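You operate a simulated robot arm through the tools that you are given. There is no shell and no other tool.

You run a simulated robot arm. Do the job below in one go: nothing can be reset, and whatever is moved stays where it is left.

## Task
Run the brown square module in the blue holder of the tester.
Fine: push the holder back in, then switch the tester on and start it; let the run finish. Where these are worked on the way, their far stop is far enough and under half their travel is too little: blue holder.

It is judged by the outcome, as a careful person would: the job done as asked, and still so three seconds after it is handed in. It fails if anything else is knocked over, pushed out of place, dropped, spilled or broken.

## Robot
A 7-joint arm with a two-finger parallel gripper, fixed in place. Base frame: the origin is on the floor under the middle of its stand, x ahead of it, y to its left, z up; the work surface is at about z = 750. Lengths are in mm, angles in rad, forces in N, time in s.
It reaches about 1058 mm from its shoulder. Its first joint turns from -2.897 to 2.897 rad. Payload 4.4 kg.
Tool frame: the origin (TCP) lies between the finger pads and is the grasp point; the fingertips stand 23 mm ahead of it; z points along the fingers, y is the line along which they close. Largest opening 94 mm; finger width 38, thickness 10; the body of the gripper, 54 by 96 mm, starts 39 mm behind the TCP.
Orientation is that of the tool frame in the base frame, as a unit quaternion [x, y, z, w]. With the fingers straight down and closing along the base's y, the tool's x points along the base's -x, its y along +y and its z along -z.

## Interface
- The arm moves only by the tool play_rows. Its argument "motion" is a list of rows, each an object of numbers (a shift or turn left out is 0, a gripper value left out holds the last): "rx", "ry", "rz": the turn, a rotation vector about the tool's x, y, z in rad; "x", "y", "z": the shift along the tool's x, y, z in mm; "claw": the gripper command, from -1 (fully open) to 1 (shut), values between in proportion. In form: [{"rx": .., "ry": .., "rz": .., "x": .., "y": .., "z": .., "claw": ..}, ...]. A call has 1 to 20 rows; each row shifts and turns the commanded pose from where the row before left it, along the tool's axes as they then stand. Each row takes 0.2 s and may step no farther than 50 mm and 0.15 rad from the row before; otherwise, or with a gripper value out of range, the whole call is refused. A pose out of reach is approached as far as the arm can. The call stops where the force on the tool passes 40 N (or 10 N more than at its start, if that is more) or the arm is blocked; 0.2 s more then pass. The fingers move at their own pace (about 108 mm/s each) and stop on an object; they squeeze with about 29 N. The grip force told is the motor's: it shows also when the fingers shut on nothing. Time passes only in rows, and 0.2 s behind the last, so rows that do not move let the fingers close. It gives the time, the measured TCP pose, the force on the tool (base axes), the opening and the grip force at its end, in the units of the frame above (readings bear some noise), with the torque about the TCP (base axes, N m) and any sound that the robot's microphone picked up.
- Cameras (640 x 400 px; columns grow to the right, rows downward): "scene" is fixed at [49.5, 498.8, 1767]; the picture's right is [-0.12, -0.99, 0.00], its down [-0.63, 0.08, -0.78] and it looks along [0.77, -0.09, -0.63] (base axes); focal length 335 px, centre (320, 200). "wrist" rides on the gripper at [86, 16, -74] in the tool frame; the picture's right is [-0.18, 0.98, 0.00], its down [-0.58, -0.11, -0.81] and it looks along [-0.79, -0.15, 0.59] (tool axes); focal length 243 px, centre (320, 200). There is no depth. A picture from a camera that has moved, and an enlarged one, comes with that camera's place and axes in the base frame and with its lens.
- capture(camera): a new picture of that camera. It takes no simulated time.
- inspect(camera, box): a new picture of the part [left, top, right, bottom] of that camera's present view, enlarged. It takes no simulated time.
- finish_job(): hands the job in; it is judged then, once.

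Places have to be worked out from the pictures, the camera data and where the tool is seen. Open the gripper and draw the arm clear of the work before you hand the job in, unless the task says otherwise.

The tools are called after "Request:" as a command line: name --argument value ..., lists and objects as JSON in quotes. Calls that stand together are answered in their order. play_rows: Moves the arm, as the interface text tells. Its arguments: {"type":"object","properties":{"motion":{"type":"array","items":{"type":"object","properties":{"rx":{"type":"number"},"ry":{"type":"number"},"rz":{"type":"number"},"x":{"type":"number"},"y":{"type":"number"},"z":{"type":"number"},"claw":{"type":"number"}}}}},"required":["motion"]} The other tools are called the same way: capture (camera) takes a picture; inspect (camera, box) takes an enlarged picture of a part of a camera's view; finish_job () hands the job in.

At the start:

```text
time_s: 0.0
tool_pos: [547.7, 279.9, 1455.6]
tool_rot: [0.0, 1.0, 0.0, 0.0]
wrist_force: [0.4, -0.3, -0.5]
ft_torque: [0.0, -0.02, 0.0]
grip_width: 93.8
grasp_force: 0.0
```

scene: 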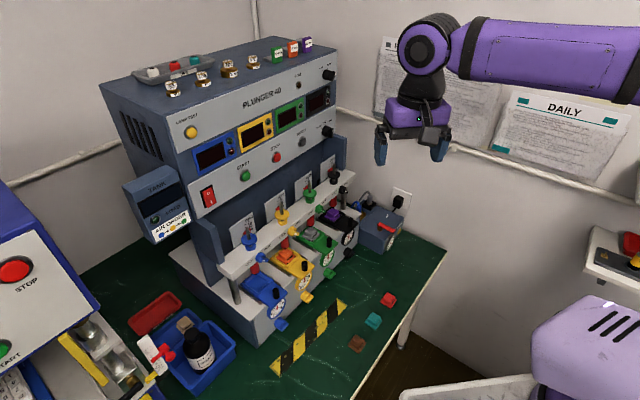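
wrist: 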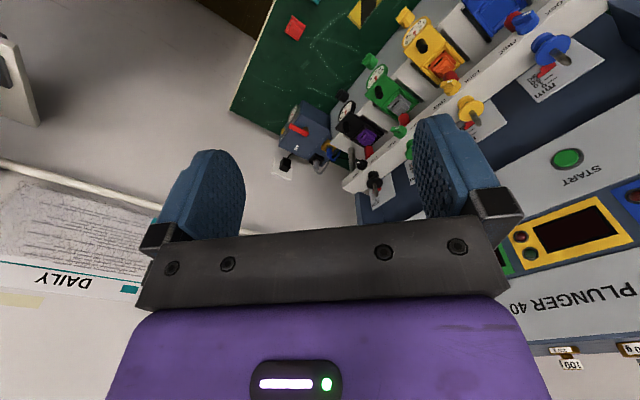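

I start by looking closely at the tester and the modules on the bench.

Request:
inspect --camera "scene" --box '[200, 180, 420, 360]'

Request:
inspect --camera "scene" --box '[100, 40, 360, 220]'

Request:
inspect --camera "scene" --box '[0, 200, 260, 400]'

```text
2.22 times, centred on (310, 270) of scene
camera zoom: at [49.5, 498.8, 1767.0], right [-0.12, -0.99, 0.0], down [-0.63, 0.08, -0.78], along [0.77, -0.09, -0.63], focal length 745 px, centre (342, 44)
```

zoom: 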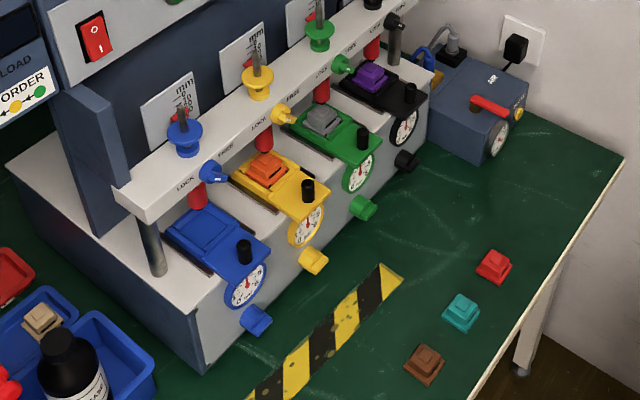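

```text
2.22 times, centred on (230, 130) of scene
camera zoom: at [49.5, 498.8, 1767.0], right [-0.12, -0.99, 0.0], down [-0.63, 0.08, -0.78], along [0.77, -0.09, -0.63], focal length 745 px, centre (520, 356)
```

zoom: 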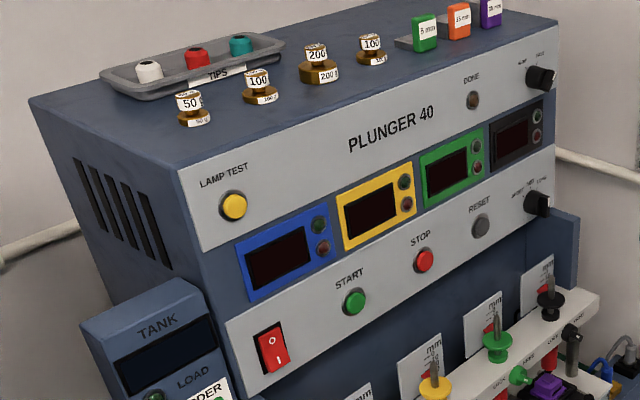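

```text
2.00 times, centred on (130, 300) of scene
camera zoom: at [49.5, 498.8, 1767.0], right [-0.12, -0.99, 0.0], down [-0.63, 0.08, -0.78], along [0.77, -0.09, -0.63], focal length 671 px, centre (700, 0)
```

zoom: 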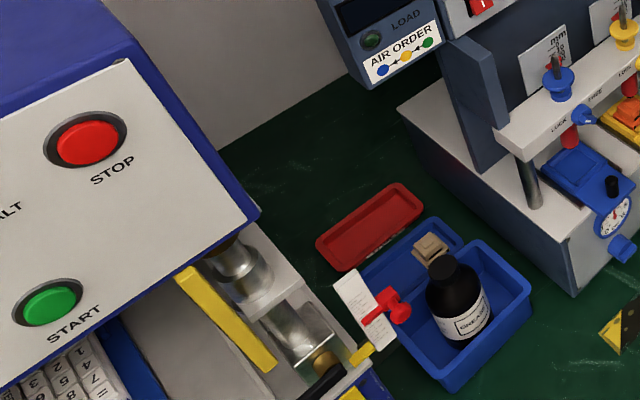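

The tester's front is turned toward roughly (-0.78, -0.62), with the blue station at the left. I zoom in further on the holder details and labels.

Request:
inspect --camera "scene" --box '[225, 215, 325, 335]'

Request:
inspect --camera "scene" --box '[280, 165, 400, 275]'

Request:
inspect --camera "scene" --box '[120, 150, 260, 250]'

Request:
inspect --camera "scene" --box '[260, 60, 350, 160]'

Request:
inspect --camera "scene" --box '[330, 280, 420, 370]'

```text
3.33 times, centred on (275, 275) of scene
camera zoom: at [49.5, 498.8, 1767.0], right [-0.12, -0.99, 0.0], down [-0.63, 0.08, -0.78], along [0.77, -0.09, -0.63], focal length 1118 px, centre (470, -50)
```

zoom: 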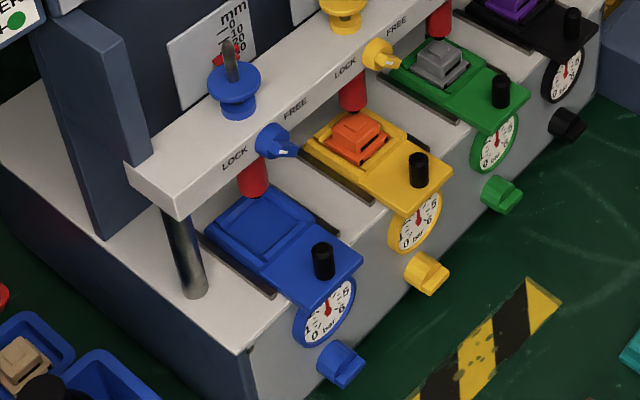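

```text
3.64 times, centred on (340, 220) of scene
camera zoom: at [49.5, 498.8, 1767.0], right [-0.12, -0.99, 0.0], down [-0.63, 0.08, -0.78], along [0.77, -0.09, -0.63], focal length 1220 px, centre (247, 127)
```

zoom: 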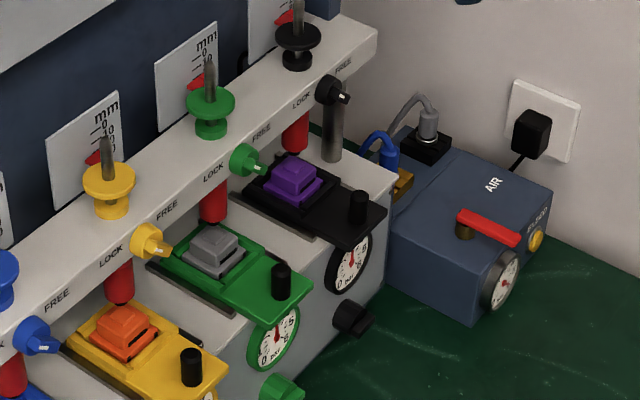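

```text
4.00 times, centred on (190, 200) of scene
camera zoom: at [49.5, 498.8, 1767.0], right [-0.12, -0.99, 0.0], down [-0.63, 0.08, -0.78], along [0.77, -0.09, -0.63], focal length 1342 px, centre (840, 200)
```

zoom: 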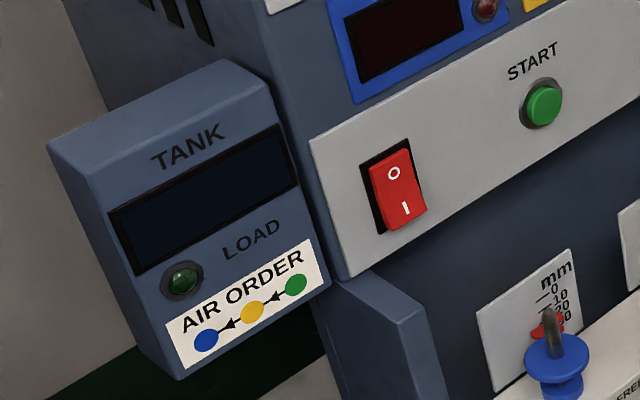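

```text
4.00 times, centred on (305, 110) of scene
camera zoom: at [49.5, 498.8, 1767.0], right [-0.12, -0.99, 0.0], down [-0.63, 0.08, -0.78], along [0.77, -0.09, -0.63], focal length 1342 px, centre (380, 560)
```

zoom: 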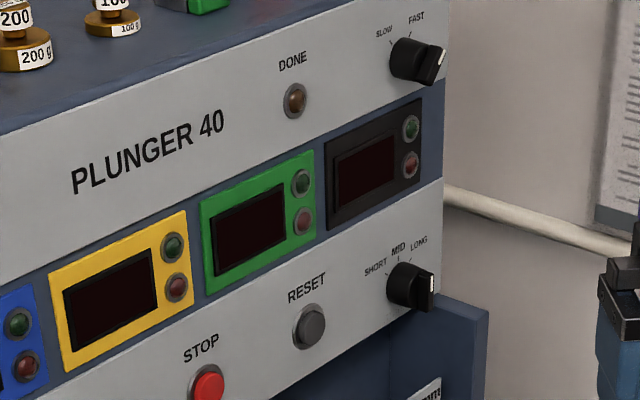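

```text
4.44 times, centred on (375, 325) of scene
camera zoom: at [49.5, 498.8, 1767.0], right [-0.12, -0.99, 0.0], down [-0.63, 0.08, -0.78], along [0.77, -0.09, -0.63], focal length 1490 px, centre (76, -356)
```

zoom: 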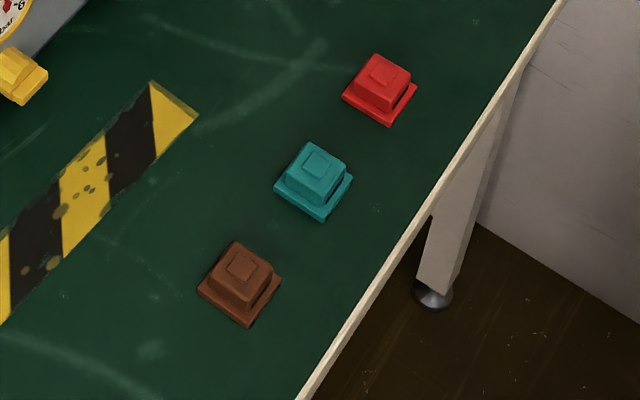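

The blue holder looks empty and pushed in, with the brown module on the mat at about (558, 325). I turn the tool to face the tester (about 45°) and move to a viewpoint in front of the blue station.

Request:
play_rows --motion '[{"rz": -0.131}, {"rz": -0.131}, {"rz": -0.131}, {"rz": -0.131}, {"rz": -0.131}, {"rz": -0.131}, {"x": -5.4, "y": 21.4, "z": 41.2}, {"x": -5.4, "y": 21.4, "z": 41.2}, {"x": -5.4, "y": 21.4, "z": 41.2}, {"x": -5.4, "y": 21.4, "z": 41.2}, {"x": -5.4, "y": 21.4, "z": 41.2}, {"x": -5.4, "y": 21.4, "z": 41.2}, {"x": -5.4, "y": 21.4, "z": 41.2}, {"x": -5.4, "y": 21.4, "z": 41.2}]'

Request:
capture --camera "wrist"

Request:
capture --camera "scene"

```text
time_s: 3.0
tool_pos: [455.2, 432.3, 1128.3]
tool_rot: [-0.384, 0.923, 0.0, 0.001]
wrist_force: [-0.3, -1.0, 0.1]
ft_torque: [0.02, -0.01, 0.03]
grip_width: 93.9
grasp_force: 0.1
```

```text
taken
camera wrist: at [380.9, 382.6, 1201.2], right [-0.57, 0.82, 0.0], down [0.49, 0.33, 0.81], along [0.67, 0.46, -0.59], focal length 243 px, centre (320, 200)
```

wrist: 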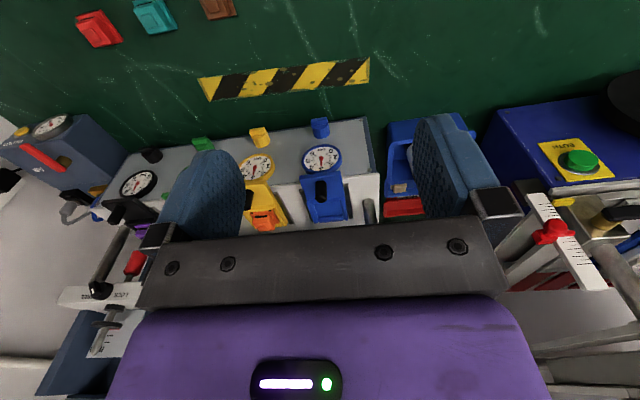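

```text
taken
```

scene: 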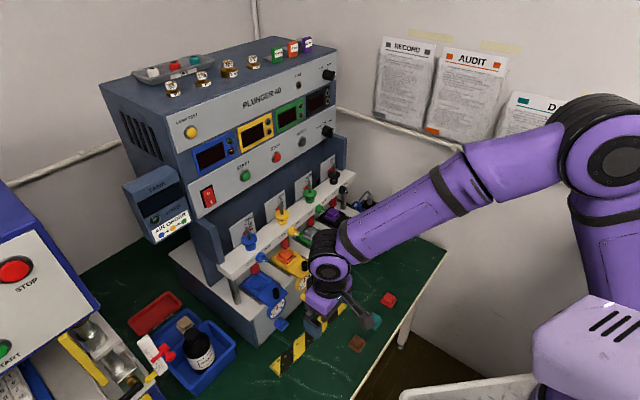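

The blue station is visible just above the gripper bar in the wrist view. I zoom in on it to measure the holder parts.

Request:
inspect --camera "wrist" --box '[220, 100, 420, 225]'

Request:
inspect --camera "wrist" --box '[60, 0, 380, 110]'

```text
3.20 times, centred on (320, 162) of wrist
camera zoom: at [380.9, 382.6, 1201.2], right [-0.57, 0.82, 0.0], down [0.49, 0.33, 0.81], along [0.67, 0.46, -0.59], focal length 776 px, centre (320, 320)
```

zoom: 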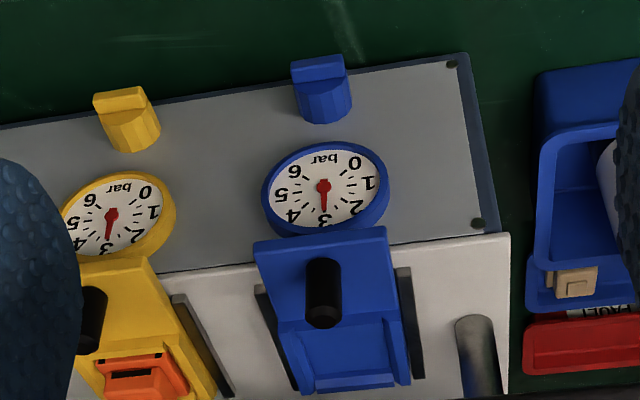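

```text
2.00 times, centred on (220, 55) of wrist
camera zoom: at [380.9, 382.6, 1201.2], right [-0.57, 0.82, 0.0], down [0.49, 0.33, 0.81], along [0.67, 0.46, -0.59], focal length 485 px, centre (520, 490)
```

zoom: 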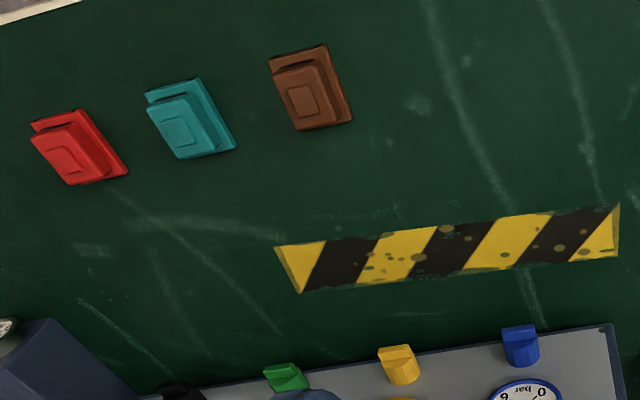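

Front edge direction confirms the tester is turned 45°. I move up and slightly forward for a second view, so I can triangulate the peg, recess and heights by parallax.

Request:
play_rows --motion '[{"x": -15, "z": -25}, {"x": -15, "z": -25}, {"x": -15, "z": -25}, {"x": -15, "z": -25}, {"x": -15, "z": -25}, {}]'

Request:
capture --camera "wrist"

Request:
inspect --camera "wrist" --box '[220, 60, 420, 220]'

```text
time_s: 4.4
tool_pos: [511.1, 483.2, 1251.6]
tool_rot: [-0.384, 0.923, 0.0, 0.0]
wrist_force: [-0.1, 0.9, -0.6]
ft_torque: [0.03, 0.0, 0.01]
grip_width: 94.1
grasp_force: 0.0
```

```text
taken
camera wrist: at [437.8, 434.6, 1324.3], right [-0.57, 0.82, 0.0], down [0.49, 0.33, 0.81], along [0.66, 0.46, -0.59], focal length 243 px, centre (320, 200)
```

wrist: 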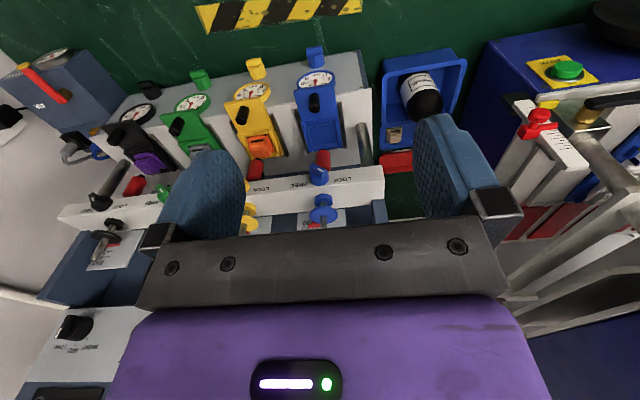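

```text
2.50 times, centred on (320, 140) of wrist
camera zoom: at [437.8, 434.6, 1324.3], right [-0.57, 0.82, 0.0], down [0.49, 0.33, 0.81], along [0.66, 0.46, -0.59], focal length 606 px, centre (320, 350)
```

zoom: 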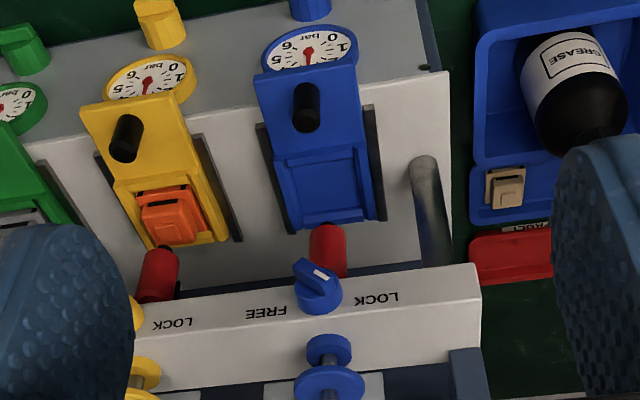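

Triangulating gives the peg top at about (626, 553, 980), with the plate top near z 952. I zoom in on the recess, the lever and the other details from this pose.

Request:
inspect --camera "wrist" --box '[285, 60, 365, 110]'

Request:
inspect --camera "wrist" --box '[280, 100, 380, 160]'

Request:
inspect --camera "wrist" --box '[240, 140, 400, 240]'

Request:
inspect --camera "wrist" --box '[100, 60, 260, 160]'

```text
8.00 times, centred on (325, 85) of wrist
camera zoom: at [437.8, 434.6, 1324.3], right [-0.57, 0.82, 0.0], down [0.49, 0.33, 0.81], along [0.66, 0.46, -0.59], focal length 1941 px, centre (280, 1120)
```

zoom: 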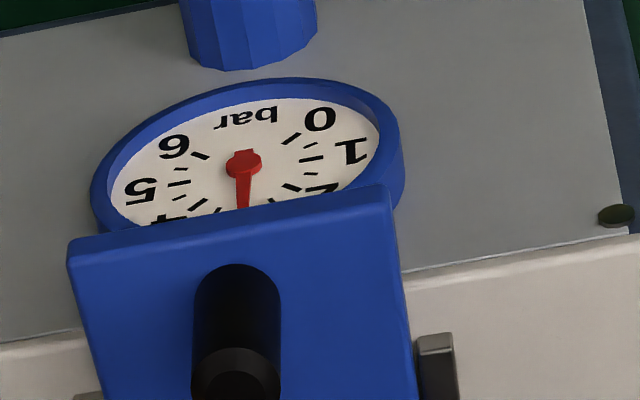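

```text
6.40 times, centred on (330, 130) of wrist
camera zoom: at [437.8, 434.6, 1324.3], right [-0.57, 0.82, 0.0], down [0.49, 0.33, 0.81], along [0.66, 0.46, -0.59], focal length 1553 px, centre (256, 648)
```

zoom: 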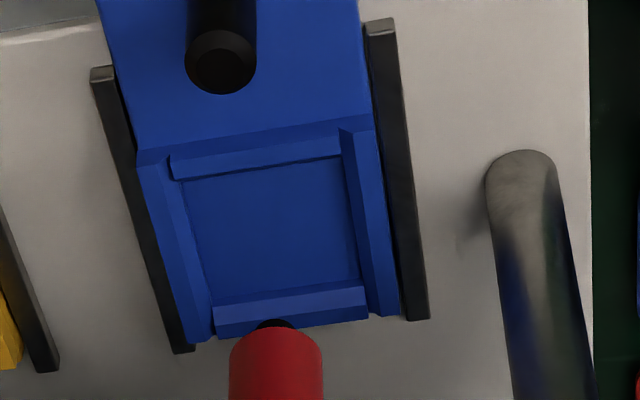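

```text
4.00 times, centred on (320, 190) of wrist
camera zoom: at [437.8, 434.6, 1324.3], right [-0.57, 0.82, 0.0], down [0.49, 0.33, 0.81], along [0.66, 0.46, -0.59], focal length 970 px, centre (320, 240)
```

zoom: 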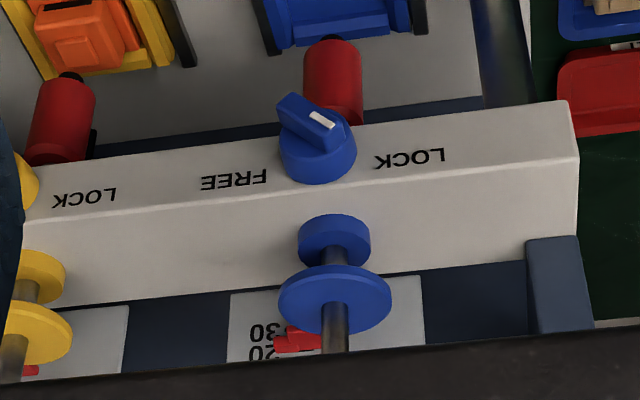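

```text
4.00 times, centred on (180, 110) of wrist
camera zoom: at [437.8, 434.6, 1324.3], right [-0.57, 0.82, 0.0], down [0.49, 0.33, 0.81], along [0.66, 0.46, -0.59], focal length 970 px, centre (880, 560)
```

zoom: 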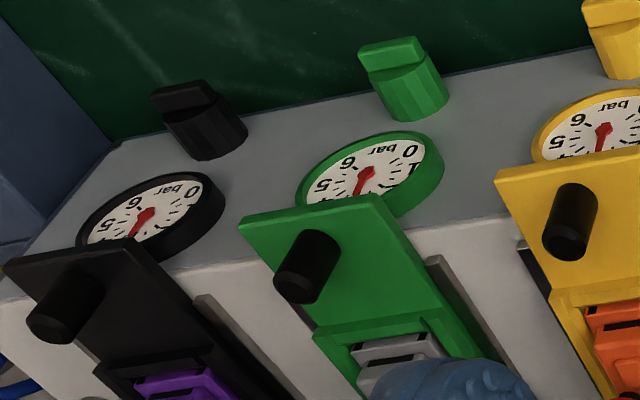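

The recess floor comes out at about 46.6 mm square, centred near (685, 611), 85 mm behind the peg. The lever looks to be at FREE, and I'll leave it alone. Next I move over the brown module for a closer look.

Request:
play_rows --motion '[{"x": 20.5, "y": -19.1, "z": 37.1}, {"x": 20.5, "y": -19.1, "z": 37.1}, {"x": 20.5, "y": -19.1, "z": 37.1}, {"x": 20.5, "y": -19.1, "z": 37.1}, {"x": 20.5, "y": -19.1, "z": 37.1}, {"x": 20.5, "y": -19.1, "z": 37.1}, {"x": 20.5, "y": -19.1, "z": 37.1}, {}]'

Request:
capture --camera "wrist"

Request:
inspect --camera "wrist" --box '[260, 40, 380, 140]'

Request:
inspect --camera "scene" --box '[225, 215, 325, 335]'

```text
time_s: 6.2
tool_pos: [502.1, 287.1, 990.8]
tool_rot: [-0.382, 0.924, 0.0, 0.0]
wrist_force: [0.4, 0.5, 0.5]
ft_torque: [-0.01, 0.0, 0.03]
grip_width: 93.8
grasp_force: 0.0
```

```text
taken
camera wrist: at [429.5, 236.5, 1065.0], right [-0.57, 0.82, 0.0], down [0.49, 0.33, 0.81], along [0.67, 0.46, -0.59], focal length 243 px, centre (320, 200)
```

wrist: 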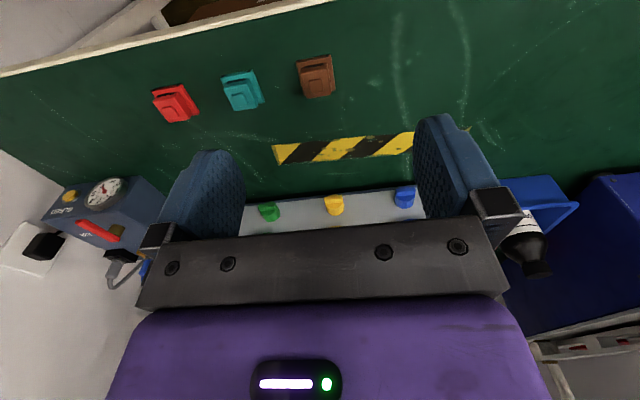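

```text
4.00 times, centred on (320, 90) of wrist
camera zoom: at [429.5, 236.5, 1065.0], right [-0.57, 0.82, 0.0], down [0.49, 0.33, 0.81], along [0.67, 0.46, -0.59], focal length 970 px, centre (320, 640)
```

zoom: 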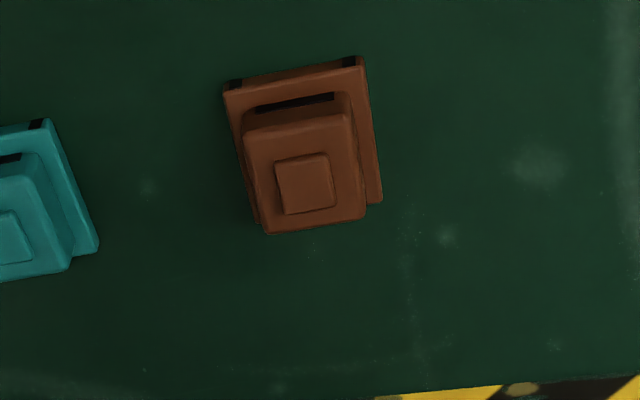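

```text
3.33 times, centred on (275, 275) of scene
camera zoom: at [49.5, 498.8, 1767.0], right [-0.12, -0.99, 0.0], down [-0.63, 0.08, -0.78], along [0.77, -0.09, -0.63], focal length 1118 px, centre (470, -50)
```

zoom: 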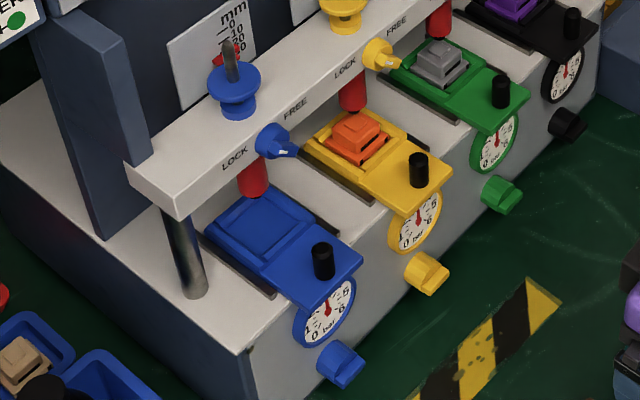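

The brown module sits at about (558.6, 320), roughly square to the tester, with its slot side facing outward like the seated modules. First I'll pull the holder out. I move to a point in front of the peg and tilt the tool 25° so the hand stays clear of the lever rail.

Request:
play_rows --motion '[{"x": -39.1, "y": 20.1, "z": -10.8, "claw": -0.28}, {"x": -39.1, "y": 20.1, "z": -10.8}, {"x": -39.1, "y": 20.1, "z": -10.8}, {"x": -39.1, "y": 20.1, "z": -10.8}, {"x": -39.1, "y": 20.1, "z": -10.8}, {"ry": -0.109}, {"ry": -0.109}, {"ry": -0.109}, {"ry": -0.109}, {}]'

Request:
capture --camera "wrist"

Request:
capture --camera "scene"

```text
time_s: 8.4
tool_pos: [571.4, 497.2, 1046.0]
tool_rot: [-0.374, 0.902, 0.083, 0.201]
wrist_force: [-0.3, 0.6, 0.9]
ft_torque: [0.0, -0.02, 0.0]
grip_width: 60.3
grasp_force: 0.1
```

```text
taken
camera wrist: at [480.9, 431.3, 1075.7], right [-0.58, 0.81, 0.08], down [0.21, 0.05, 0.98], along [0.79, 0.58, -0.2], focal length 243 px, centre (320, 200)
```

wrist: 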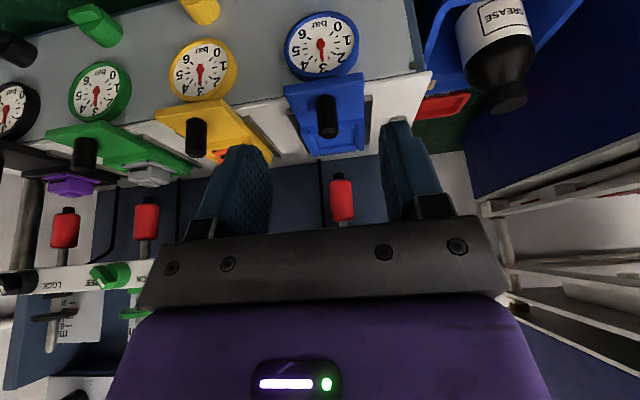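

```text
taken
```

scene: 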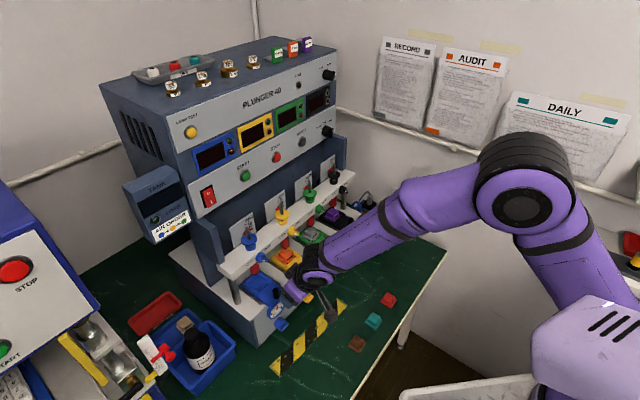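

The peg top fits (625.7, 551.6, 980), so all three views agree. I move the open fingers to straddle the peg about 20 mm above grasp height, then check.

Request:
play_rows --motion '[{"x": -17.5, "y": 0.3, "z": 22.9}, {"x": -17.5, "y": 0.3, "z": 22.9}, {"x": -17.5, "y": 0.3, "z": 22.9}, {}]'

Request:
capture --camera "wrist"

Request:
inspect --camera "scene" --box '[225, 215, 365, 335]'

```text
time_s: 9.4
tool_pos: [621.1, 552.3, 1003.3]
tool_rot: [-0.375, 0.902, 0.084, 0.2]
wrist_force: [-0.6, -0.3, -0.1]
ft_torque: [0.0, -0.01, 0.01]
grip_width: 60.4
grasp_force: 0.0
```

```text
taken
camera wrist: at [532.2, 485.2, 1033.3], right [-0.58, 0.81, 0.08], down [0.21, 0.05, 0.98], along [0.79, 0.58, -0.2], focal length 243 px, centre (320, 200)
```

wrist: 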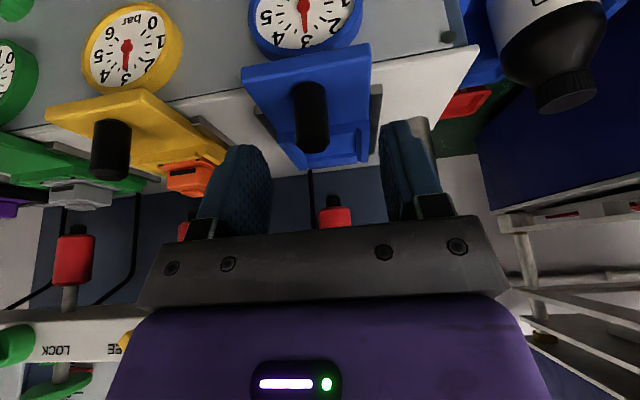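

```text
3.33 times, centred on (295, 275) of scene
camera zoom: at [49.5, 498.8, 1767.0], right [-0.12, -0.99, 0.0], down [-0.63, 0.08, -0.78], along [0.77, -0.09, -0.63], focal length 1118 px, centre (403, -50)
```

zoom: 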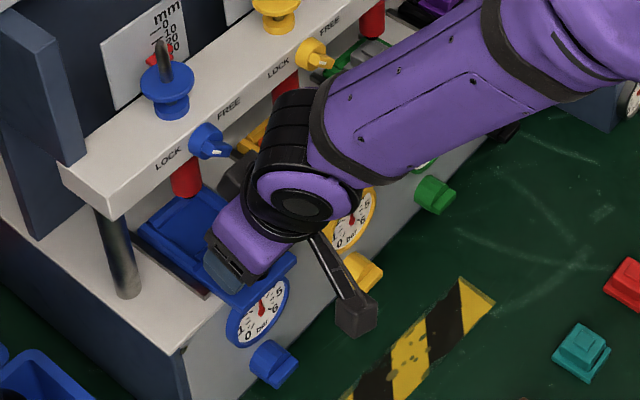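

The fingers straddle the peg, offset about 3–4 mm sideways. I correct that, lower 18 mm and close on the peg.

Request:
play_rows --motion '[{"x": 1.5, "y": -1.8, "z": 9.2}, {"x": 1.6, "y": -1.8, "z": 9.2}, {}, {"claw": 1}, {"claw": 1}, {"claw": 1}]'

Request:
capture --camera "wrist"

```text
time_s: 10.8
tool_pos: [627.4, 552.6, 988.3]
tool_rot: [-0.375, 0.902, 0.083, 0.2]
wrist_force: [-3.2, 3.6, -2.0]
ft_torque: [-0.12, -0.48, 0.03]
grip_width: 17.8
grasp_force: 44.9
```

```text
taken
camera wrist: at [538.2, 487.1, 1016.9], right [-0.58, 0.81, 0.08], down [0.21, 0.06, 0.98], along [0.79, 0.58, -0.2], focal length 243 px, centre (320, 200)
```

wrist: 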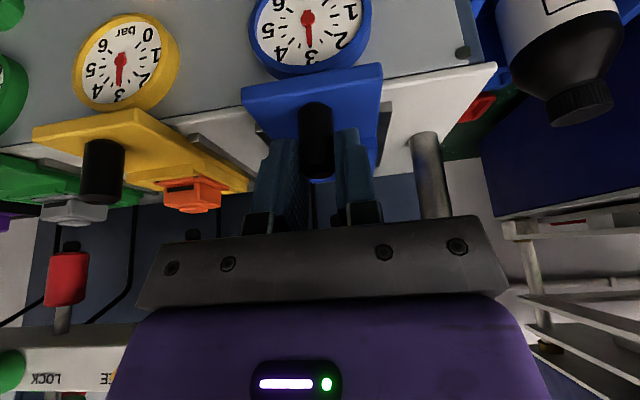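

I have the peg firmly at 17.8 mm. I now pull straight outward along the slide in 10 mm steps and watch the force.

Request:
play_rows --motion '[{"x": 4.53, "z": -2.11, "claw": 1}, {"x": 9.06, "z": -4.23}, {"x": 9.06, "z": -4.23}, {"x": 9.06, "z": -4.23}, {}]'

Request:
capture --camera "wrist"

```text
time_s: 12.0
tool_pos: [602.7, 529.1, 987.0]
tool_rot: [-0.375, 0.901, 0.083, 0.199]
wrist_force: [-16.3, 15.0, -5.6]
ft_torque: [0.1, -0.39, 0.08]
grip_width: 17.5
grasp_force: 44.8
```

```text
taken
camera wrist: at [513.7, 462.4, 1016.9], right [-0.58, 0.81, 0.08], down [0.21, 0.06, 0.98], along [0.79, 0.58, -0.2], focal length 243 px, centre (320, 200)
```

wrist: 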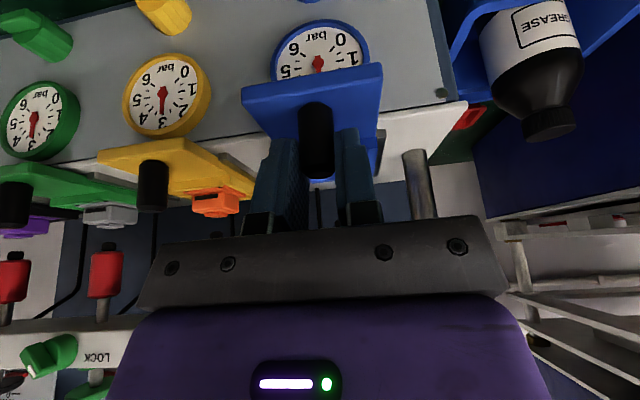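

The holder is sliding out (35 mm so far), but a sideways force of about 22 N has built up toward tool +y. I ease in that direction and keep pulling gently.

Request:
play_rows --motion '[{"y": 1.0}, {}]'

```text
time_s: 12.6
tool_pos: [603.8, 529.1, 987.1]
tool_rot: [-0.374, 0.902, 0.083, 0.2]
wrist_force: [-12.2, 12.6, -5.2]
ft_torque: [0.49, 0.34, 0.02]
grip_width: 17.5
grasp_force: 44.6
```

One millimetre took off about 4–5 N, so I shift 3 mm more to relieve the side load.

Request:
play_rows --motion '[{"y": 1.5}, {"y": 1.5}, {}]'

```text
time_s: 13.4
tool_pos: [603.9, 529.0, 987.5]
tool_rot: [-0.372, 0.902, 0.082, 0.201]
wrist_force: [8.7, -8.9, -0.3]
ft_torque: [0.24, 0.21, -0.08]
grip_width: 17.6
grasp_force: 45.6
```

That overshot slightly (+12 N the other way). I back off about 1.2 mm and continue the pull with a small sideways drift.

Request:
play_rows --motion '[{"y": -1.2}, {"x": 9.06, "z": -4.23, "y": 0.3}, {"x": 9.06, "z": -4.23, "y": 0.3}, {}]'

```text
time_s: 14.4
tool_pos: [589.0, 515.6, 987.2]
tool_rot: [-0.373, 0.902, 0.082, 0.2]
wrist_force: [20.4, -20.1, 6.5]
ft_torque: [-0.32, 0.49, -0.09]
grip_width: 17.8
grasp_force: 45.1
```

The side force flipped to about +28 N, so the drift was unnecessary. I back it off and read again before pulling further.

Request:
play_rows --motion '[{"y": -1.5}, {}, {}]'

Request:
capture --camera "wrist"

```text
time_s: 15.2
tool_pos: [589.0, 515.1, 987.2]
tool_rot: [-0.374, 0.902, 0.083, 0.199]
wrist_force: [15.7, -15.5, 6.4]
ft_torque: [-0.49, -0.52, 0.07]
grip_width: 17.7
grasp_force: 45.0
```

```text
taken
camera wrist: at [500.0, 449.0, 1016.9], right [-0.58, 0.81, 0.08], down [0.21, 0.05, 0.98], along [0.79, 0.58, -0.2], focal length 243 px, centre (320, 200)
```

wrist: 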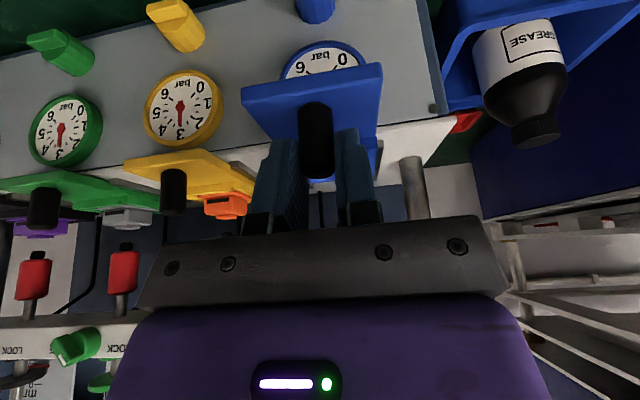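

The slide is 54 mm out and the side load is easing as I back off. I relax it further and continue the pull straight out.

Request:
play_rows --motion '[{"y": -1.5}, {"y": -0.8}, {}, {"x": 4.53, "z": -2.11}, {"x": 4.53, "z": -2.11}, {}]'

```text
time_s: 16.6
tool_pos: [581.9, 507.4, 986.3]
tool_rot: [-0.375, 0.901, 0.084, 0.2]
wrist_force: [-3.2, 3.0, 3.8]
ft_torque: [-0.55, 0.04, -0.04]
grip_width: 17.5
grasp_force: 45.7
```

The side load is nearly gone at 64 mm out. I continue in 5 mm steps toward the far stop.

Request:
play_rows --motion '[{"x": 4.53, "z": -2.11}, {"x": 4.53, "z": -2.11}, {"x": 4.53, "z": -2.11}, {"x": 4.53, "z": -2.11}, {}]'

Request:
capture --camera "wrist"

Request:
inspect --camera "scene" --box '[205, 225, 345, 345]'

```text
time_s: 17.8
tool_pos: [567.8, 493.1, 986.6]
tool_rot: [-0.374, 0.902, 0.082, 0.199]
wrist_force: [-11.8, 12.1, -14.5]
ft_torque: [0.64, 0.29, 0.07]
grip_width: 17.5
grasp_force: 45.1
```

```text
taken
camera wrist: at [478.3, 427.1, 1017.1], right [-0.58, 0.81, 0.08], down [0.21, 0.06, 0.98], along [0.79, 0.58, -0.2], focal length 243 px, centre (320, 200)
```

wrist: 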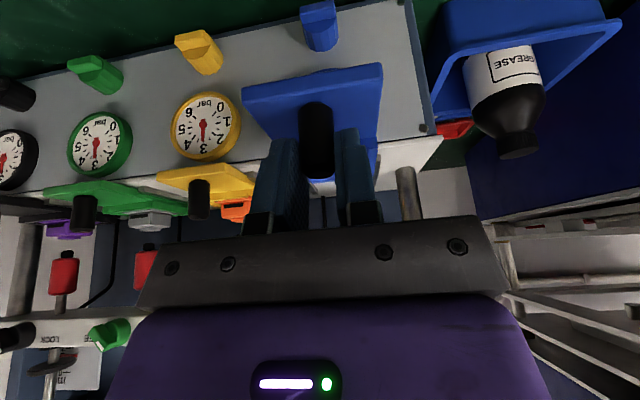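

```text
3.33 times, centred on (275, 285) of scene
camera zoom: at [49.5, 498.8, 1767.0], right [-0.12, -0.99, 0.0], down [-0.63, 0.08, -0.78], along [0.77, -0.09, -0.63], focal length 1118 px, centre (470, -83)
```

zoom: 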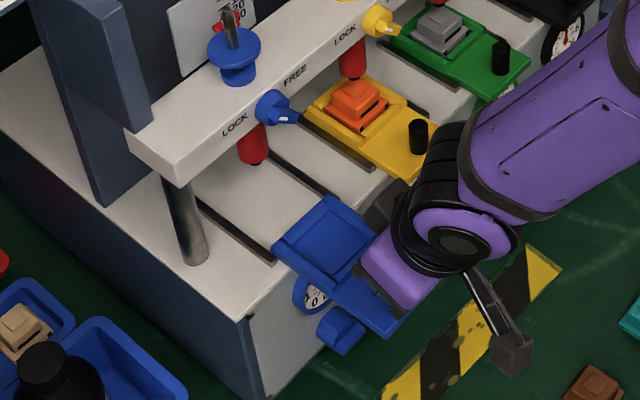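

The holder is 84 mm out and the recess is clear of the plunger. I keep going a little at a time to find the stop.

Request:
play_rows --motion '[{"x": 4.53, "z": -2.11}, {"x": 4.53, "z": -2.11}, {}]'

```text
time_s: 18.6
tool_pos: [562.0, 488.5, 986.3]
tool_rot: [-0.375, 0.901, 0.084, 0.202]
wrist_force: [-14.3, 16.5, 4.9]
ft_torque: [-0.5, 0.15, 0.04]
grip_width: 17.6
grasp_force: 45.6
```

No stop yet, at about 92 mm. I relieve the side load a bit and go on.

Request:
play_rows --motion '[{"y": 1.5}, {"y": 0.5}, {"x": 4.53, "z": -2.11}, {"x": 4.53, "z": -2.11}, {}]'

Request:
capture --camera "wrist"

```text
time_s: 19.8
tool_pos: [554.4, 481.6, 986.6]
tool_rot: [-0.373, 0.902, 0.083, 0.201]
wrist_force: [21.6, 25.2, 3.5]
ft_torque: [0.64, 0.07, 0.03]
grip_width: 17.9
grasp_force: 45.3
```

```text
taken
camera wrist: at [466.1, 415.4, 1016.6], right [-0.58, 0.81, 0.08], down [0.21, 0.05, 0.98], along [0.79, 0.58, -0.2], focal length 243 px, centre (320, 200)
```

wrist: 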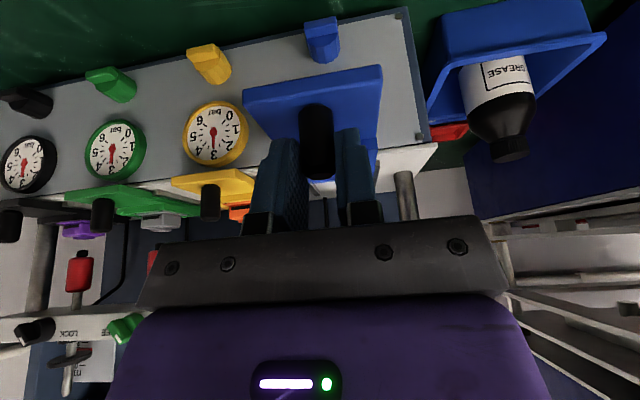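

A 33 N inward force shows the far stop at about 100 mm. I ease off 3 mm, open the fingers and rise straight up.

Request:
play_rows --motion '[{"x": -2.7, "z": 1.27}, {}, {"claw": -0.28}, {"claw": -0.28}, {}, {"x": -8.5, "z": -18.1}, {"x": -8.5, "z": -18.1}, {"x": -8.5, "z": -18.1}, {"x": -8.5, "z": -18.1}, {}]'

Request:
capture --camera "wrist"

Request:
inspect --camera "scene" --box '[205, 225, 345, 345]'

```text
time_s: 22.0
tool_pos: [557.6, 482.3, 1066.6]
tool_rot: [-0.375, 0.902, 0.083, 0.199]
wrist_force: [0.7, -0.4, -0.6]
ft_torque: [0.02, 0.02, 0.0]
grip_width: 60.2
grasp_force: 0.1
```

```text
taken
camera wrist: at [467.6, 416.9, 1097.3], right [-0.58, 0.81, 0.08], down [0.21, 0.06, 0.98], along [0.79, 0.58, -0.2], focal length 243 px, centre (320, 200)
```

wrist: 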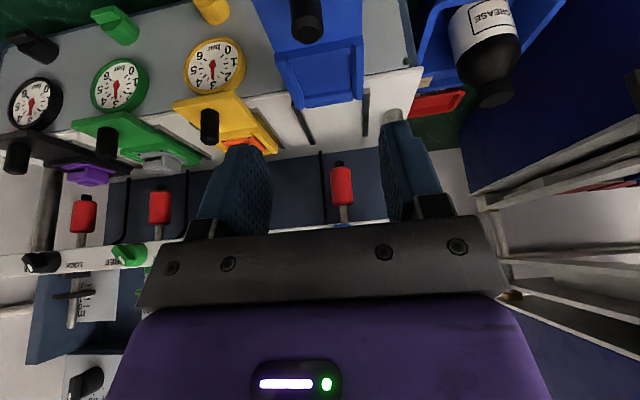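

```text
3.33 times, centred on (275, 285) of scene
camera zoom: at [49.5, 498.8, 1767.0], right [-0.12, -0.99, 0.0], down [-0.63, 0.08, -0.78], along [0.77, -0.09, -0.63], focal length 1118 px, centre (470, -83)
```

zoom: 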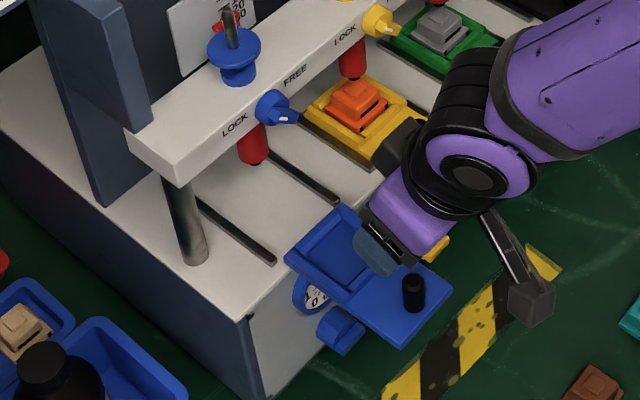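

The holder is at its far stop and stays there. I zoom in on the now-exposed recess to measure its place before fetching the module.

Request:
inspect --camera "wrist" --box '[240, 0, 400, 120]'

Request:
inspect --camera "scene" --box '[255, 255, 325, 315]'

```text
3.33 times, centred on (320, 60) of wrist
camera zoom: at [467.6, 416.9, 1097.3], right [-0.58, 0.81, 0.08], down [0.21, 0.06, 0.98], along [0.79, 0.58, -0.2], focal length 809 px, centre (320, 667)
```

zoom: 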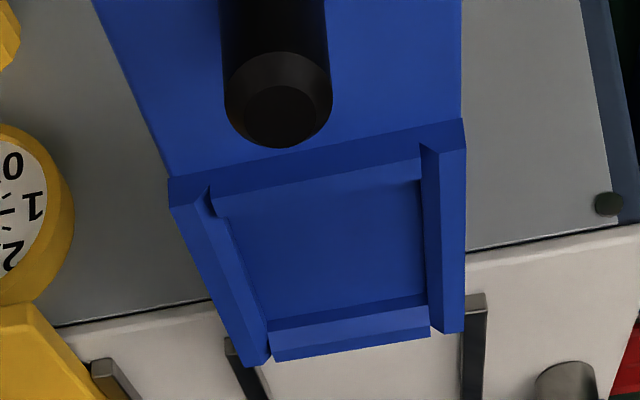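

```text
6.67 times, centred on (290, 285) of scene
camera zoom: at [49.5, 498.8, 1767.0], right [-0.12, -0.99, 0.0], down [-0.63, 0.08, -0.78], along [0.77, -0.09, -0.63], focal length 2236 px, centre (520, -367)
```

zoom: 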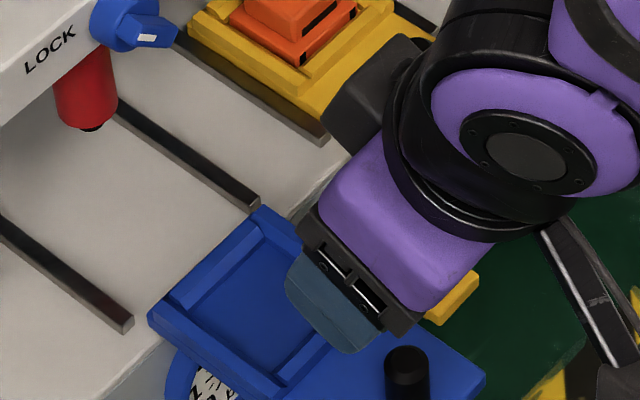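

The recess centre now lies near (613–615, 539–541), with sloped ridges around it. I reduce the tilt to 15°, move over to the brown module and come down to a pre-grasp height.

Request:
play_rows --motion '[{"ry": 0.0873}, {"ry": 0.0873}, {"x": 27.4, "y": -29.3, "z": -7.3}, {"x": 27.4, "y": -29.3, "z": -7.3}, {"x": 27.4, "y": -29.3, "z": -7.3}, {"x": 27.4, "y": -29.3, "z": -7.3}, {"x": 11.7, "z": 43.8}, {"x": 11.7, "z": 43.8}, {"x": 11.7, "z": 43.8}, {"x": 11.7, "z": 43.8}, {"x": 11.7, "z": 43.8}, {}]'

Request:
capture --camera "wrist"

Request:
inspect --camera "wrist" --box '[240, 60, 400, 180]'

Request:
inspect --camera "scene" --box '[290, 250, 430, 370]'

```text
time_s: 24.6
tool_pos: [560.2, 315.2, 842.2]
tool_rot: [-0.38, 0.916, 0.051, 0.12]
wrist_force: [0.6, 0.2, -0.1]
ft_torque: [0.0, 0.01, -0.04]
grip_width: 60.1
grasp_force: 0.1
```

```text
taken
camera wrist: at [475.6, 253.8, 890.0], right [-0.57, 0.82, 0.05], down [0.33, 0.17, 0.93], along [0.75, 0.55, -0.37], focal length 243 px, centre (320, 200)
```

wrist: 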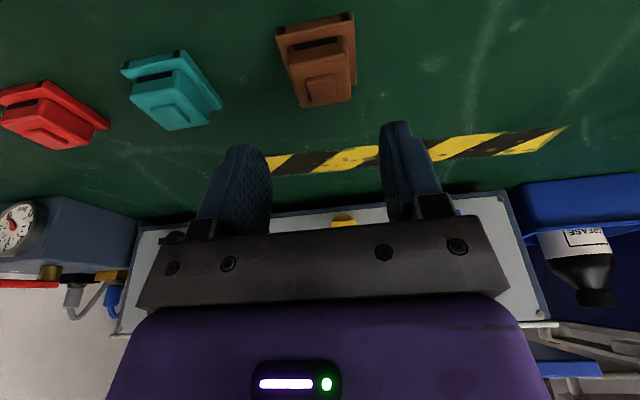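

```text
3.33 times, centred on (320, 120) of wrist
camera zoom: at [475.6, 253.8, 890.0], right [-0.57, 0.82, 0.05], down [0.33, 0.17, 0.93], along [0.75, 0.55, -0.37], focal length 809 px, centre (320, 467)
```

zoom: 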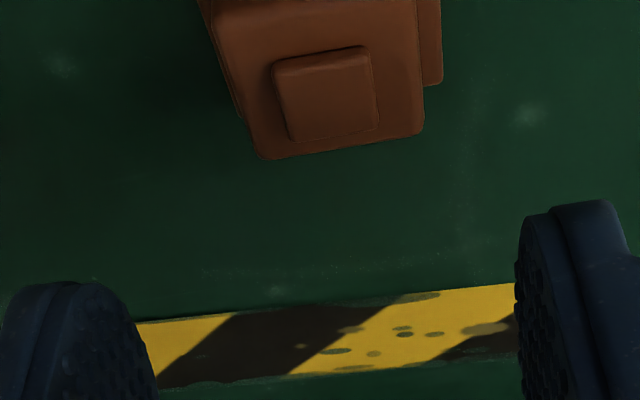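

```text
3.33 times, centred on (360, 310) of scene
camera zoom: at [49.5, 498.8, 1767.0], right [-0.12, -0.99, 0.0], down [-0.63, 0.08, -0.78], along [0.77, -0.09, -0.63], focal length 1118 px, centre (187, -167)
```

zoom: 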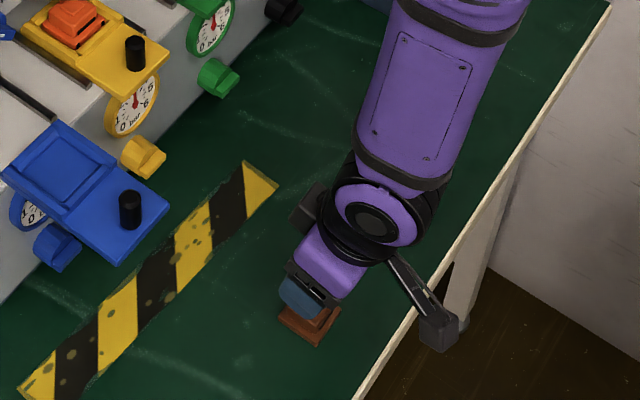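

The cap top triangulates to (563, 323, 774), so the module is about 24 mm tall. I zoom on the rest of the module to find the base-plate height and its rotation.

Request:
inspect --camera "wrist" --box '[250, 0, 390, 110]'

```text
3.64 times, centred on (320, 55) of wrist
camera zoom: at [475.6, 253.8, 890.0], right [-0.57, 0.82, 0.05], down [0.33, 0.17, 0.93], along [0.75, 0.55, -0.37], focal length 882 px, centre (320, 727)
```

zoom: 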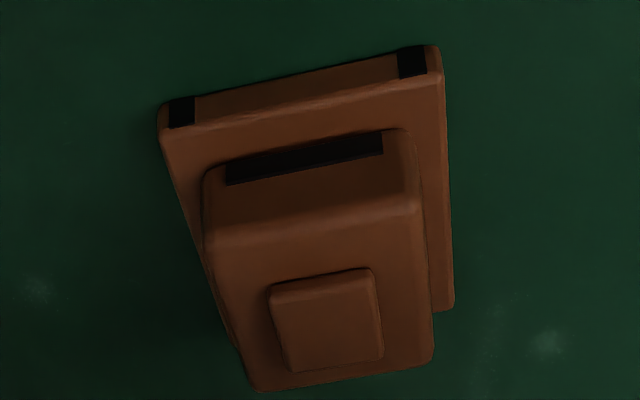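

Base-plate top is near z 758 and the block top near z 770. The block is about 33 × 30 mm, centred near (564, 324). I centre on it and lower to about 10 mm above grasp height.

Request:
play_rows --motion '[{"x": 0.8, "y": 1.6, "z": 22.5}, {"x": 0.8, "y": 1.6, "z": 22.5}, {}]'

Request:
capture --camera "wrist"

Request:
inspect --camera "wrist" --box '[220, 60, 420, 210]'

```text
time_s: 25.4
tool_pos: [564.3, 327.2, 795.1]
tool_rot: [-0.38, 0.916, 0.05, 0.121]
wrist_force: [0.2, 0.6, 0.2]
ft_torque: [0.0, -0.03, 0.0]
grip_width: 60.4
grasp_force: 0.1
```

```text
taken
camera wrist: at [479.3, 265.6, 843.8], right [-0.57, 0.82, 0.05], down [0.33, 0.17, 0.93], along [0.75, 0.55, -0.37], focal length 243 px, centre (320, 200)
```

wrist: 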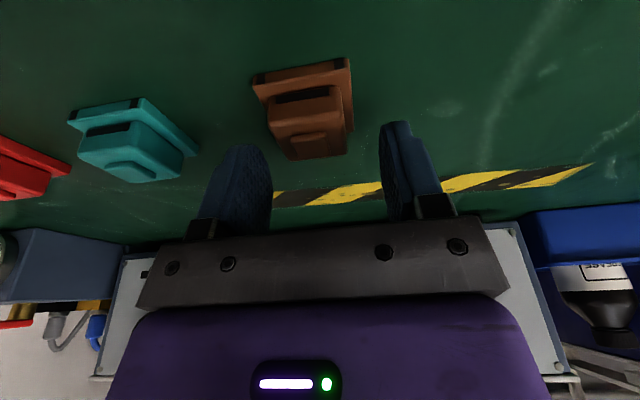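

```text
2.67 times, centred on (320, 135) of wrist
camera zoom: at [479.3, 265.6, 843.8], right [-0.57, 0.82, 0.05], down [0.33, 0.17, 0.93], along [0.75, 0.55, -0.37], focal length 647 px, centre (320, 373)
```

zoom: 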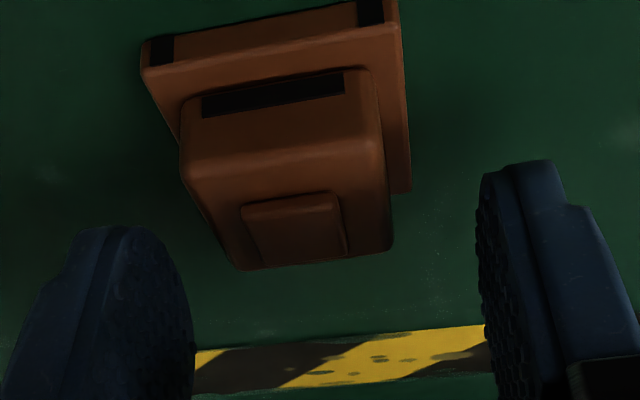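

The cap sits about 3.8 mm toward −y in the tool frame and slightly outward. I correct for that, lower 10 mm, check the force and then close on the block.

Request:
play_rows --motion '[{"x": 3.2, "y": -3.6, "z": 1.0}, {"x": 1.65, "z": 3.9}, {"x": 1.65, "z": 3.9}, {}]'

Request:
inspect --camera "wrist" --box '[220, 60, 420, 210]'

```text
time_s: 26.4
tool_pos: [564.9, 323.3, 786.4]
tool_rot: [-0.379, 0.916, 0.05, 0.12]
wrist_force: [0.3, -0.2, -0.8]
ft_torque: [0.0, 0.01, 0.01]
grip_width: 60.3
grasp_force: 0.0
```

```text
2.67 times, centred on (320, 135) of wrist
camera zoom: at [479.8, 261.5, 834.8], right [-0.57, 0.82, 0.05], down [0.33, 0.17, 0.93], along [0.75, 0.55, -0.37], focal length 647 px, centre (320, 373)
```

zoom: 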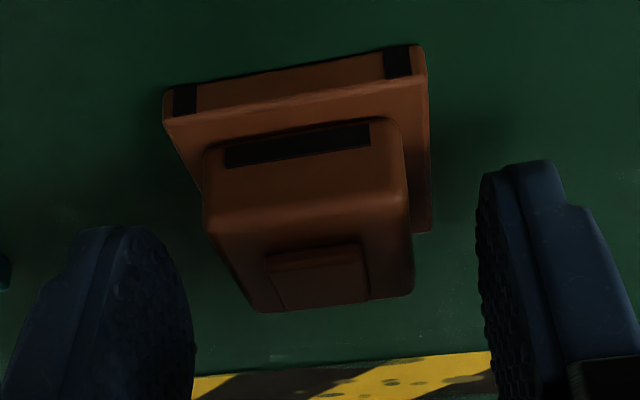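

Centred and no contact force. I close on the block.

Request:
play_rows --motion '[{"claw": 1}, {"claw": 1}, {"claw": 1}, {"claw": 1}]'

Request:
inspect --camera "wrist" --box '[220, 60, 420, 210]'

```text
time_s: 27.4
tool_pos: [565.0, 323.2, 786.2]
tool_rot: [-0.38, 0.916, 0.05, 0.12]
wrist_force: [0.6, 0.6, 0.4]
ft_torque: [-0.04, 0.0, -0.02]
grip_width: 32.8
grasp_force: 29.3
```

```text
2.67 times, centred on (320, 135) of wrist
camera zoom: at [479.7, 261.4, 834.9], right [-0.57, 0.82, 0.05], down [0.33, 0.17, 0.93], along [0.75, 0.55, -0.37], focal length 647 px, centre (320, 373)
```

zoom: 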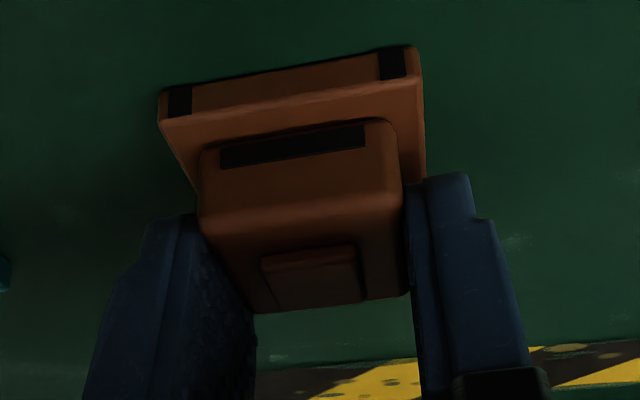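

Gripped at 32.8 mm, which matches the block width. I lift 40 mm straight up and check that it holds level.

Request:
play_rows --motion '[{"x": -2.6, "z": -9.66, "claw": 1}, {"x": -2.6, "z": -9.66}, {"x": -2.6, "z": -9.66}, {"x": -2.6, "z": -9.66}, {}]'

Request:
inspect --camera "wrist" --box '[220, 60, 420, 210]'

Request:
inspect --camera "scene" --box '[290, 250, 430, 370]'

```text
time_s: 28.6
tool_pos: [562.9, 323.3, 824.8]
tool_rot: [-0.38, 0.916, 0.05, 0.121]
wrist_force: [0.3, -0.1, -0.1]
ft_torque: [-0.01, -0.02, 0.02]
grip_width: 32.7
grasp_force: 28.4
```

```text
2.67 times, centred on (320, 135) of wrist
camera zoom: at [478.8, 262.2, 875.0], right [-0.57, 0.82, 0.05], down [0.33, 0.17, 0.93], along [0.75, 0.55, -0.37], focal length 647 px, centre (320, 373)
```

zoom: 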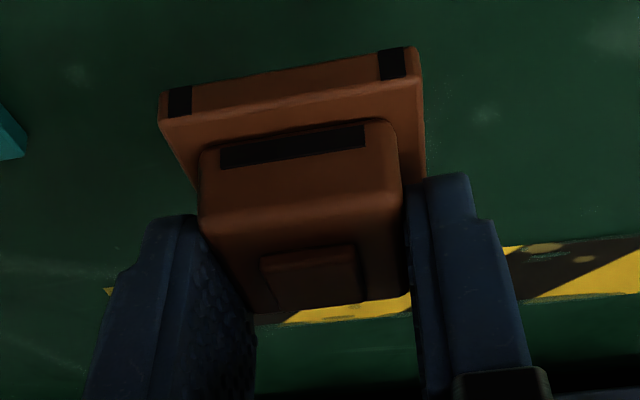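

```text
3.33 times, centred on (360, 310) of scene
camera zoom: at [49.5, 498.8, 1767.0], right [-0.12, -0.99, 0.0], down [-0.63, 0.08, -0.78], along [0.77, -0.09, -0.63], focal length 1118 px, centre (187, -167)
```

zoom: 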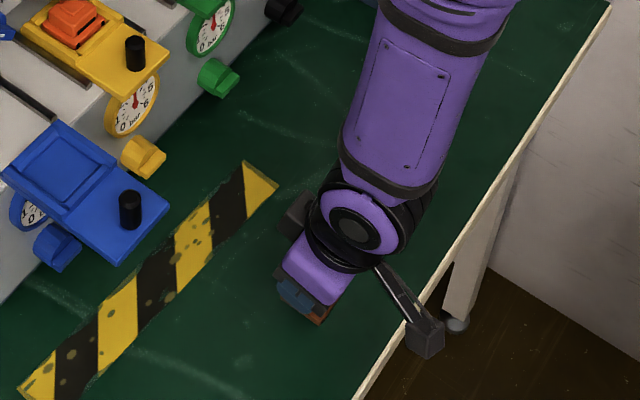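

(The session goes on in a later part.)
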